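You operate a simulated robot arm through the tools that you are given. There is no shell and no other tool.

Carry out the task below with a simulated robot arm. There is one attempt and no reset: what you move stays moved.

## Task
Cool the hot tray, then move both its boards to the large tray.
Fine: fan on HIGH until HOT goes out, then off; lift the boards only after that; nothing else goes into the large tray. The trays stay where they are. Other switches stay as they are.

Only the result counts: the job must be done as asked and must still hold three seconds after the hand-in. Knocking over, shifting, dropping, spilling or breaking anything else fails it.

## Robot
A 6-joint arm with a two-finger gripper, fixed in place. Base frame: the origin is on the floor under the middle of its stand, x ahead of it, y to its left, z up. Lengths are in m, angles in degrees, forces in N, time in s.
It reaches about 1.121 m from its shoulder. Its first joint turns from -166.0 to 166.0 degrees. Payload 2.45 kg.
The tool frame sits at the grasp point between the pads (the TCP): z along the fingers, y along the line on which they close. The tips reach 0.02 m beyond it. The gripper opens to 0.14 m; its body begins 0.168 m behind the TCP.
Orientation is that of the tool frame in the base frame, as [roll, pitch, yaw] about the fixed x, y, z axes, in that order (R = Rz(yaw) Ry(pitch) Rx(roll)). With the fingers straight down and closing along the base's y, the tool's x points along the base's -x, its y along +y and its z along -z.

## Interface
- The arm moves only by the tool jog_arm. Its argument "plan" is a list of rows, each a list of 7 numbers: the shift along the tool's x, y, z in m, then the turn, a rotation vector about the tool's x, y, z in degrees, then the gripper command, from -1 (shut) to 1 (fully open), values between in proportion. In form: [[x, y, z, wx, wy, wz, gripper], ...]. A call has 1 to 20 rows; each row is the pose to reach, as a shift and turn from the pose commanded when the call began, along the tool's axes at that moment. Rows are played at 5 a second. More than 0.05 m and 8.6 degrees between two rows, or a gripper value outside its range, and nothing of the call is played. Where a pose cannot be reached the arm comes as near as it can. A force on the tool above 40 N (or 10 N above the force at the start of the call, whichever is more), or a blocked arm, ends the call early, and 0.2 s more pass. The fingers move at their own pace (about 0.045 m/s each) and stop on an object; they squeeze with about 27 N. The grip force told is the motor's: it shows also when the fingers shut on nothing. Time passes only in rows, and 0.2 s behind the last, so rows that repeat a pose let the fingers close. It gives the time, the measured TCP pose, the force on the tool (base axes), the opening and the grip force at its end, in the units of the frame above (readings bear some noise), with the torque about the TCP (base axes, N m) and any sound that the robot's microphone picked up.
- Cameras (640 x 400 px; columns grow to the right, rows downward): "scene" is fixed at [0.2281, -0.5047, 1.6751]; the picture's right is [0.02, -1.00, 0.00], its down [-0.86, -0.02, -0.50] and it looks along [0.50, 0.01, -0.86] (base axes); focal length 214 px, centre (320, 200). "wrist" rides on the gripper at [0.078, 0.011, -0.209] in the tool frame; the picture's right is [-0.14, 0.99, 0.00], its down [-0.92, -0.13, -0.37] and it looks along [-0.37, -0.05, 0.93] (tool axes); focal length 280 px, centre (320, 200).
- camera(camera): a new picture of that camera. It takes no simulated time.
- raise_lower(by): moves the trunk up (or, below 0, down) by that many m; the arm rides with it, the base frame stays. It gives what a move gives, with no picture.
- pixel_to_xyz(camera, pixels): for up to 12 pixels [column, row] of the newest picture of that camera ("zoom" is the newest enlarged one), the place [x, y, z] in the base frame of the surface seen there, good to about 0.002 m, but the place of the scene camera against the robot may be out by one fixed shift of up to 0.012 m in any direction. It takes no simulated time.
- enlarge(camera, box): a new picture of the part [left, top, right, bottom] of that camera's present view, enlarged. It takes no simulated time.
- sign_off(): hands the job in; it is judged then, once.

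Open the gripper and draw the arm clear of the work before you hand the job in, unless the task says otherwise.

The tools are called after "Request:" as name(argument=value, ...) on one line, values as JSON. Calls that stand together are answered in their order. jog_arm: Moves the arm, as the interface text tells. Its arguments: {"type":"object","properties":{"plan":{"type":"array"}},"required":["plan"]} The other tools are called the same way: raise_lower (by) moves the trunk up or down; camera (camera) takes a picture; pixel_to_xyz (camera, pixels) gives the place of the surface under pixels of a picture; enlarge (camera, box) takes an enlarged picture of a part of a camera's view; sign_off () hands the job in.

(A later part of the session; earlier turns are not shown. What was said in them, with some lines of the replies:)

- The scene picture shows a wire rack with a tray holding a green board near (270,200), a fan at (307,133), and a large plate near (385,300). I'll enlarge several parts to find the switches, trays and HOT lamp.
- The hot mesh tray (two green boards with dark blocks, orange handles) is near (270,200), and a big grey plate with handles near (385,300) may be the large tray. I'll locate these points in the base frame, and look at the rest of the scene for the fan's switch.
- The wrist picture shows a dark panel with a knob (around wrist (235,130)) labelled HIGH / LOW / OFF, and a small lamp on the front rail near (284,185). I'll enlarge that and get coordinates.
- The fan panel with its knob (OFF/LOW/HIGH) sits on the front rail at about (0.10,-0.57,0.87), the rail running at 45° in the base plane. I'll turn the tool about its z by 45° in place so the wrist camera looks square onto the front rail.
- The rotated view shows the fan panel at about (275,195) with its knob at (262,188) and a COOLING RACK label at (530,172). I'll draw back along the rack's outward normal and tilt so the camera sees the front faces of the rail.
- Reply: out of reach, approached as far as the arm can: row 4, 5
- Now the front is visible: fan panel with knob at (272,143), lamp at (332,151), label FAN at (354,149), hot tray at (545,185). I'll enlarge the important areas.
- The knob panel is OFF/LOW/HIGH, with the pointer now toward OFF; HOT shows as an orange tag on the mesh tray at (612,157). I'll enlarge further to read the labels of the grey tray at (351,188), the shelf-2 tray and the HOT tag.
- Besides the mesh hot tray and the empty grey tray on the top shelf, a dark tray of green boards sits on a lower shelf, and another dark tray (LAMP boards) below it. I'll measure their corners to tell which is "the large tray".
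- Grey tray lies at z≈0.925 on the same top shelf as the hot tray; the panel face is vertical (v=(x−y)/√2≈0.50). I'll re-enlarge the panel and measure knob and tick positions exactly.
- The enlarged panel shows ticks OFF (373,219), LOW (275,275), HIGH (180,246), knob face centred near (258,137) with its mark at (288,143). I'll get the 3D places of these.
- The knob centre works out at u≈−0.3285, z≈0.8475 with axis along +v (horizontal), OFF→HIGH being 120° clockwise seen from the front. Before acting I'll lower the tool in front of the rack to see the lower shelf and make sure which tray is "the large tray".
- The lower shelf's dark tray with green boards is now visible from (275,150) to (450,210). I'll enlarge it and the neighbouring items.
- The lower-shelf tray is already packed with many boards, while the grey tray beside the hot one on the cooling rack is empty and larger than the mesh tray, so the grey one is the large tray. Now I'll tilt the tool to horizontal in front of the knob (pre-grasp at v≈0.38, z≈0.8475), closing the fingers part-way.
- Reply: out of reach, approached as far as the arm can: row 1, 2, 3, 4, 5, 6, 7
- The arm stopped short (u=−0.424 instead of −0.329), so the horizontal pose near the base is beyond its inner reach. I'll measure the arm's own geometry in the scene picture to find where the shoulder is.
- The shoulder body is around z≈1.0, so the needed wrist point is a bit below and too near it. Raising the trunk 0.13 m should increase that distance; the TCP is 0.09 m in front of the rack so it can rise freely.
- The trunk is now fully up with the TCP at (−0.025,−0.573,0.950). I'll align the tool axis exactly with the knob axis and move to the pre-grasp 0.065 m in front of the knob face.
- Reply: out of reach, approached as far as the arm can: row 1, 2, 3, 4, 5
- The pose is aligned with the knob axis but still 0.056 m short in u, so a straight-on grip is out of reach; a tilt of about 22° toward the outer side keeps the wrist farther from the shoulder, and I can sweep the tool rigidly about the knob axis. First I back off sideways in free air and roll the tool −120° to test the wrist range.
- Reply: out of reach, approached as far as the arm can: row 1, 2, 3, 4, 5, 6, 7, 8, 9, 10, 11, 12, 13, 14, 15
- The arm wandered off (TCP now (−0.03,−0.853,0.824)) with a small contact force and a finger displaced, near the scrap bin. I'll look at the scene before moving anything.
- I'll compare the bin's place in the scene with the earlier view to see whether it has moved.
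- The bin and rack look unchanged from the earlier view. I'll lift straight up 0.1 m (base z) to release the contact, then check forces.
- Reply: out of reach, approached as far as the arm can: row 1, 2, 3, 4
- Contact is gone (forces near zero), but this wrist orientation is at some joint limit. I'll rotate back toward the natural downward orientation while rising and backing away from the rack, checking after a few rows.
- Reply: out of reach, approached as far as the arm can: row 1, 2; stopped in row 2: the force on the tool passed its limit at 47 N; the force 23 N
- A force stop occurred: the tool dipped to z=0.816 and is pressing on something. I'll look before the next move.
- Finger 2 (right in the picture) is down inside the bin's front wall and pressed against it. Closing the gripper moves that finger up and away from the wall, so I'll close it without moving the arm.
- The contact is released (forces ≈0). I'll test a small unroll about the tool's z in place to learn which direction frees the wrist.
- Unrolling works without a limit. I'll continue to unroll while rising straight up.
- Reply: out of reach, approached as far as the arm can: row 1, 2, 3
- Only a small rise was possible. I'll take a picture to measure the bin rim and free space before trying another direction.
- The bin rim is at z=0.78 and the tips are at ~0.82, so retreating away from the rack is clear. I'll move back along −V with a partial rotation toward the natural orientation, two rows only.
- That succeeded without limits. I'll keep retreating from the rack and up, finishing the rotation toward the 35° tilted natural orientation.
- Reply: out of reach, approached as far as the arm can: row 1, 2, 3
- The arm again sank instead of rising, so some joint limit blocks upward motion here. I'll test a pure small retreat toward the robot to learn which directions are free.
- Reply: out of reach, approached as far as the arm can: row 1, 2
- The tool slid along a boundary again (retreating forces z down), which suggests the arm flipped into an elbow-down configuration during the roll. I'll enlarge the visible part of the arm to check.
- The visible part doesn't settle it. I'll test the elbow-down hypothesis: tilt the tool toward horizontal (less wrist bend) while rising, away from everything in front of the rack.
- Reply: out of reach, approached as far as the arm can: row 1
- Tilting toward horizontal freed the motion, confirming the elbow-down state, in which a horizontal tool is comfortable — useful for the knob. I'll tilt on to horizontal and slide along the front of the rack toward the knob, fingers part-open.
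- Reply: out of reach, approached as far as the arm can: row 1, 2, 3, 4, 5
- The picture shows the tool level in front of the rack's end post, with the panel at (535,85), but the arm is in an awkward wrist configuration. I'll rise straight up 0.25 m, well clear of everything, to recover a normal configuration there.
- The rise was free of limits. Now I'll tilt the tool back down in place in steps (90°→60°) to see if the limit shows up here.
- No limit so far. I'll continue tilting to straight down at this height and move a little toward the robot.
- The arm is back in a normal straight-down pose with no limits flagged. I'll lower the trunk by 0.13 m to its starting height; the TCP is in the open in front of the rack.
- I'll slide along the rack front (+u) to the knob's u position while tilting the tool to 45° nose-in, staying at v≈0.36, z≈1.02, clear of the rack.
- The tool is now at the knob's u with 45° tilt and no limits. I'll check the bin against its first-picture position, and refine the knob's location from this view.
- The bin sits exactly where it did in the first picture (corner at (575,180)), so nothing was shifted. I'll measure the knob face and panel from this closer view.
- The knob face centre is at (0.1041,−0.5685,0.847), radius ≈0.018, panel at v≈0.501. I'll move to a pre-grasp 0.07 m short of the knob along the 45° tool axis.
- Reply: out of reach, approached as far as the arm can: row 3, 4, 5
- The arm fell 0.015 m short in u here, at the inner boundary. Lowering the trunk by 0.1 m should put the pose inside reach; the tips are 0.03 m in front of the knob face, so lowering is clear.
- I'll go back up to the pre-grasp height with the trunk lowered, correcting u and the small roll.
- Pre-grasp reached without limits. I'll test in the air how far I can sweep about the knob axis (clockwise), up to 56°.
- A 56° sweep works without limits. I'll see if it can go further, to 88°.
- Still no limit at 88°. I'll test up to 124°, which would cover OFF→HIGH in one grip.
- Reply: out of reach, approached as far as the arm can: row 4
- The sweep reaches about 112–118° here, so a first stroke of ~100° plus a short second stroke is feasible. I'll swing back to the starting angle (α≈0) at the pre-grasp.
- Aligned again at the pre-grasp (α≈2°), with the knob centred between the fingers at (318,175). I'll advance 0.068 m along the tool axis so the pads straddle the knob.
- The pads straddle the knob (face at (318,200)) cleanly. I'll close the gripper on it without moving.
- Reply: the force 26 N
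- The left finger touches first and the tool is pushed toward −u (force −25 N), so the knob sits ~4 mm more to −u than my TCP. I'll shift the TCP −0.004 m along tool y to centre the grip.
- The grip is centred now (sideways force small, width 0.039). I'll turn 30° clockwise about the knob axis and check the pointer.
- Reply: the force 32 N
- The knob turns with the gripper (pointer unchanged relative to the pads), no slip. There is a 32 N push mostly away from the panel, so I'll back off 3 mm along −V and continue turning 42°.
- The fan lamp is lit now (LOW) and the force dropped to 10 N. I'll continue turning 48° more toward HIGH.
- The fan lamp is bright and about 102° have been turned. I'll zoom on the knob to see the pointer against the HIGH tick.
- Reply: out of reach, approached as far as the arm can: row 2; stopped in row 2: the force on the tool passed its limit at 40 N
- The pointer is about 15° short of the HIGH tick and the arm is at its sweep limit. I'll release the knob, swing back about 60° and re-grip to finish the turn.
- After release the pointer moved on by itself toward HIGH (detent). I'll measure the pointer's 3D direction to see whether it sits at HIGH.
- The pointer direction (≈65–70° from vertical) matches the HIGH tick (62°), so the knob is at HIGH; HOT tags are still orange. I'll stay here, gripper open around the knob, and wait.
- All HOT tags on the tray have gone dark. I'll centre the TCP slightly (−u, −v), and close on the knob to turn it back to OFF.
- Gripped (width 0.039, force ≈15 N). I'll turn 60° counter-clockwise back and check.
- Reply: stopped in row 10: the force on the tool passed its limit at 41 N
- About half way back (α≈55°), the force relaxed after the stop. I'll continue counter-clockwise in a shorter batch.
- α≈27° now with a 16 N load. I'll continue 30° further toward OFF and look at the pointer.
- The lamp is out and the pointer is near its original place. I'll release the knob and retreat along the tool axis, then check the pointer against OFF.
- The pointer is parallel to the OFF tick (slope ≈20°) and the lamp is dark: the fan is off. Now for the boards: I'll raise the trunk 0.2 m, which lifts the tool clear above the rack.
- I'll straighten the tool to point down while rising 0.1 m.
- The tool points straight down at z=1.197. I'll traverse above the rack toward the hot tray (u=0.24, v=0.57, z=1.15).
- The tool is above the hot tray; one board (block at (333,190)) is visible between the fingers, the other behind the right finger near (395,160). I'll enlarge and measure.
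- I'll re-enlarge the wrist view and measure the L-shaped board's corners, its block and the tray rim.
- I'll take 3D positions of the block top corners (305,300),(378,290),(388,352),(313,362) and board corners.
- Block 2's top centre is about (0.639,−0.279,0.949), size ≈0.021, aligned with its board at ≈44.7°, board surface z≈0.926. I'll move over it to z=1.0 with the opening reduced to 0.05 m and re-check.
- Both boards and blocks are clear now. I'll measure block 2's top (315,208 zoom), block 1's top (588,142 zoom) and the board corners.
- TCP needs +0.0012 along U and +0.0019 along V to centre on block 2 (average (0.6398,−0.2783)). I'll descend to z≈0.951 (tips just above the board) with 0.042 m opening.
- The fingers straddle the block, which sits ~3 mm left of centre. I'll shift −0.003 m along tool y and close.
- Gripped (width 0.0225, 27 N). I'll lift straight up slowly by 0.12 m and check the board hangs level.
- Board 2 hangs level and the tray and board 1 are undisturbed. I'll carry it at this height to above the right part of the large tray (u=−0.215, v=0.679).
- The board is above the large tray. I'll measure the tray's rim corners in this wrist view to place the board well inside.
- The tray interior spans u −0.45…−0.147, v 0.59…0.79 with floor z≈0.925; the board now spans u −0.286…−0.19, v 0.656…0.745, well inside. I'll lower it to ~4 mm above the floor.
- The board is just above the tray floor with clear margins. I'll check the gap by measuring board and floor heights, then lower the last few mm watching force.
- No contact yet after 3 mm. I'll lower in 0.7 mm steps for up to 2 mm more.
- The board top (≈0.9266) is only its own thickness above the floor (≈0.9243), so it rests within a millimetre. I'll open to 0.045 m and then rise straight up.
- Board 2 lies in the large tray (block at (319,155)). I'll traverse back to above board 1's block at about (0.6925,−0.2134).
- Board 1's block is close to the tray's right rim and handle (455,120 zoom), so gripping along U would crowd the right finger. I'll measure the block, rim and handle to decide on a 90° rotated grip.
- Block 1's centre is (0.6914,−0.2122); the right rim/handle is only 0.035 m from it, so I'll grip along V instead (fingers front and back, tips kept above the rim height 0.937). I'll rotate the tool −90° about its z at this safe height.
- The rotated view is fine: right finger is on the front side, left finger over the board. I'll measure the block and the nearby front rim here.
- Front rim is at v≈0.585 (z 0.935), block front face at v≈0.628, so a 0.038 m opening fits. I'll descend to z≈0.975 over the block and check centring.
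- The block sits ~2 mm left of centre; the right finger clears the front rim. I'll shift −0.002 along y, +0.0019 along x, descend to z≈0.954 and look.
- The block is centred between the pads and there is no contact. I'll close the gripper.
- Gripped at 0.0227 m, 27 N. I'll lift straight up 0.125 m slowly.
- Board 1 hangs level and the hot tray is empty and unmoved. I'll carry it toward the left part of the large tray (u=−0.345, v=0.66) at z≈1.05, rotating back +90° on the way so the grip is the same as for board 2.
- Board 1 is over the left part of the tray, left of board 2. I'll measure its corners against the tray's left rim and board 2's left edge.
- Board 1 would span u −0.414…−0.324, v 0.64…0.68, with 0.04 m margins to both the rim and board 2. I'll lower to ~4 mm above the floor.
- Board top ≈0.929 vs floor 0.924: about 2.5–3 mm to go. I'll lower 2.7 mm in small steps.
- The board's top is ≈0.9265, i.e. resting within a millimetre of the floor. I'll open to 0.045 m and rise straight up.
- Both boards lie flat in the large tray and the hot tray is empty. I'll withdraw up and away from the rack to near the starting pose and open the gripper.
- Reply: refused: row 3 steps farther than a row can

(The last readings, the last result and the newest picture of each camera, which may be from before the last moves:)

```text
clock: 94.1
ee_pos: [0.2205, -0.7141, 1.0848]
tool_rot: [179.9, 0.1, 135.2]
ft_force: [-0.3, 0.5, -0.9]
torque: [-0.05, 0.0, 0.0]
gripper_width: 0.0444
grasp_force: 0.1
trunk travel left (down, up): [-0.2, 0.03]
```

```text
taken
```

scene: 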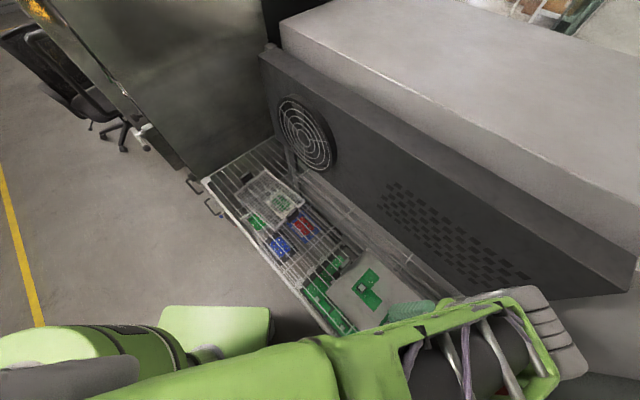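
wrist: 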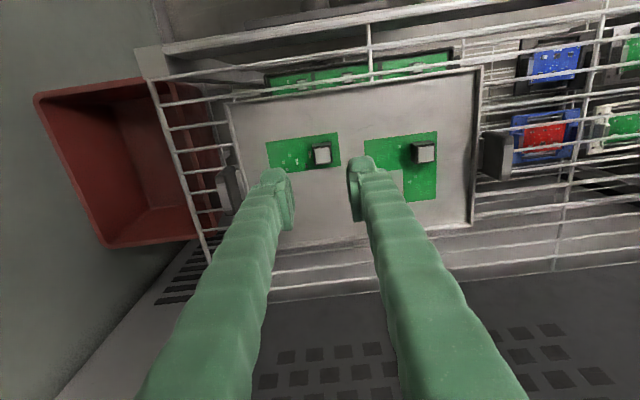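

A row was a bit too long, so nothing moved. I'll repeat the withdrawal with smaller steps.

Request:
jog_arm(plan=[[0.015, 0.005, -0.035, 0, 0, 0, -0.36], [0.04, 0.02, -0.065, 0, 0, 0, -0.36], [0.075, 0.04, -0.085, 0, 0, 0, -0.36], [0.11, 0.06, -0.1, 0, 0, 0, -0.36], [0.145, 0.08, -0.11, 0, 0, 0, -0.36], [0.18, 0.1, -0.115, 0, 0, 0, 0], [0.215, 0.12, -0.12, 0, 0, 0, 0.4], [0.25, 0.14, -0.12, 0, 0, 0, 0.8], [0.25, 0.145, -0.12, 0, 0, 0, 1], [0.25, 0.145, -0.12, 0, 0, 0, 1], [0.25, 0.145, -0.12, 0, 0, 0, 1]])

Request:
camera(camera="wrist")

Request:
camera(camera="scene")

```text
clock: 96.5
ee_pos: [0.1471, -0.4304, 1.203]
tool_rot: [179.8, 0.1, 135.1]
ft_force: [0.1, -0.9, 0.2]
torque: [0.0, -0.02, 0.0]
gripper_width: 0.1399
grasp_force: 0.1
trunk travel left (down, up): [-0.2, 0.03]
```

```text
taken
```

wrist: 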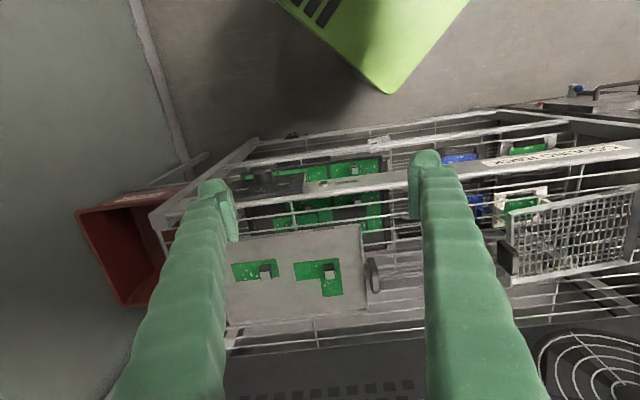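

```text
taken
```

scene: 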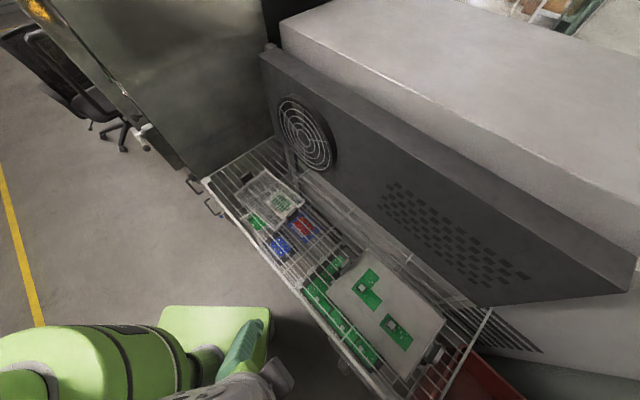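

The scene shows both boards in the large tray at (367,285) and (395,330), the hot tray empty. I'll do a last check of the trays, bin and knob before handing in.

Request:
enlarge(camera="scene", box=[290, 230, 530, 380])

Request:
enlarge(camera="scene", box=[190, 130, 350, 230])

Request:
enlarge(camera="wrist", box=[230, 150, 390, 250])

Request:
enlarge(camera="scene", box=[400, 320, 560, 400])

```text
2.67 times, centred on (410, 305) of scene
```

zoom: 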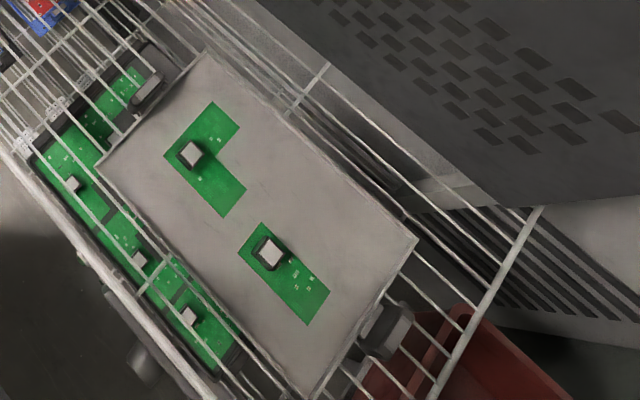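

```text
4.00 times, centred on (270, 180) of scene
```

zoom: 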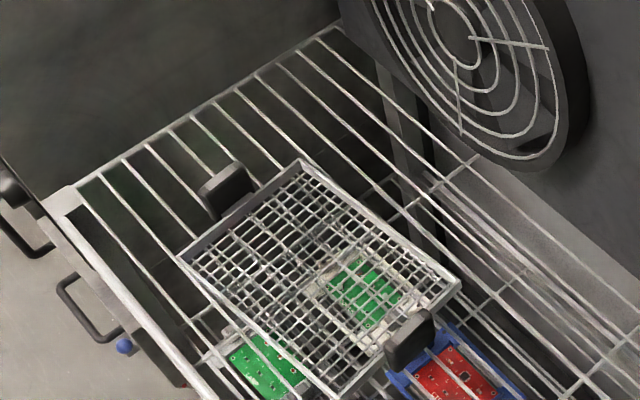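

```text
4.00 times, centred on (310, 200) of wrist
```

zoom: 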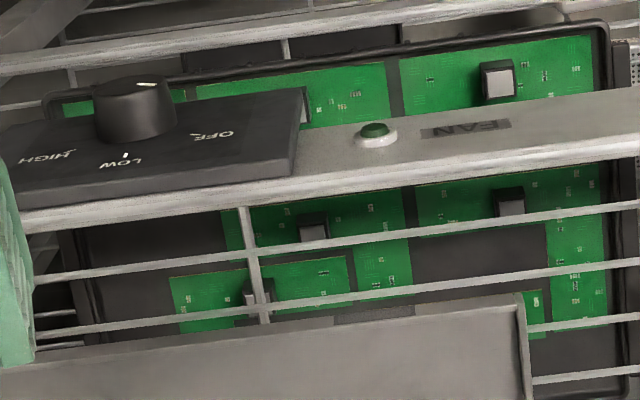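

```text
4.00 times, centred on (480, 360) of scene
```

zoom: 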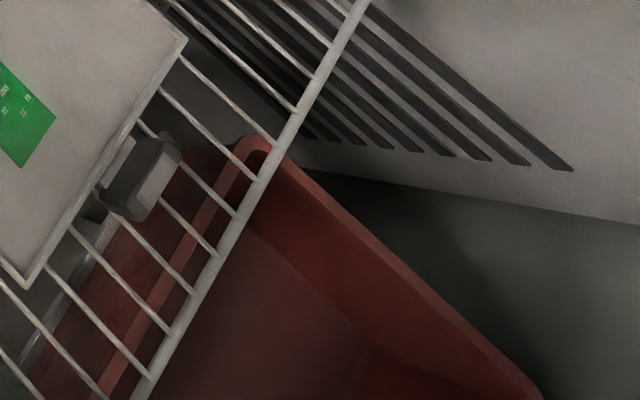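

Everything checks out:
- **Trays:** the grey tray holds only the two boards. The mesh tray is empty and has not moved.
- **HOT:** the tags are dark.
- **Fan:** the lamp is off and the knob is at OFF.
- **Bin:** it is where it was at the start.
- **Arm:** it is clear of the work with the gripper open.

I'm handing the job in.

Request:
sign_off()

```text
The job is handed in.
```

I've handed in the job: the hot tray was cooled, and both its boards now lie flat in the large tray.

- **Fan:** I turned it to HIGH and waited until the HOT tags went dark. Then I turned it back to OFF, and its lamp is out.
- **Boards:** I lifted them only after the fan was off. Nothing else went into the large tray, and neither tray moved.
- **Which tray:** "The large tray" could have meant two trays. I used the empty grey tray on the cooling rack, next to the hot tray. The bigger dark tray one shelf down was already full of boards, so I left it alone.
- **Contact with the scrap bin:** while I was lining up for the fan knob, the gripper touched the scrap bin twice. The second touch peaked at 47 N and stopped the arm. Pictures from before and after show the bin in the same place, and I saw no damage.

The arm is clear of the rack with the gripper open.
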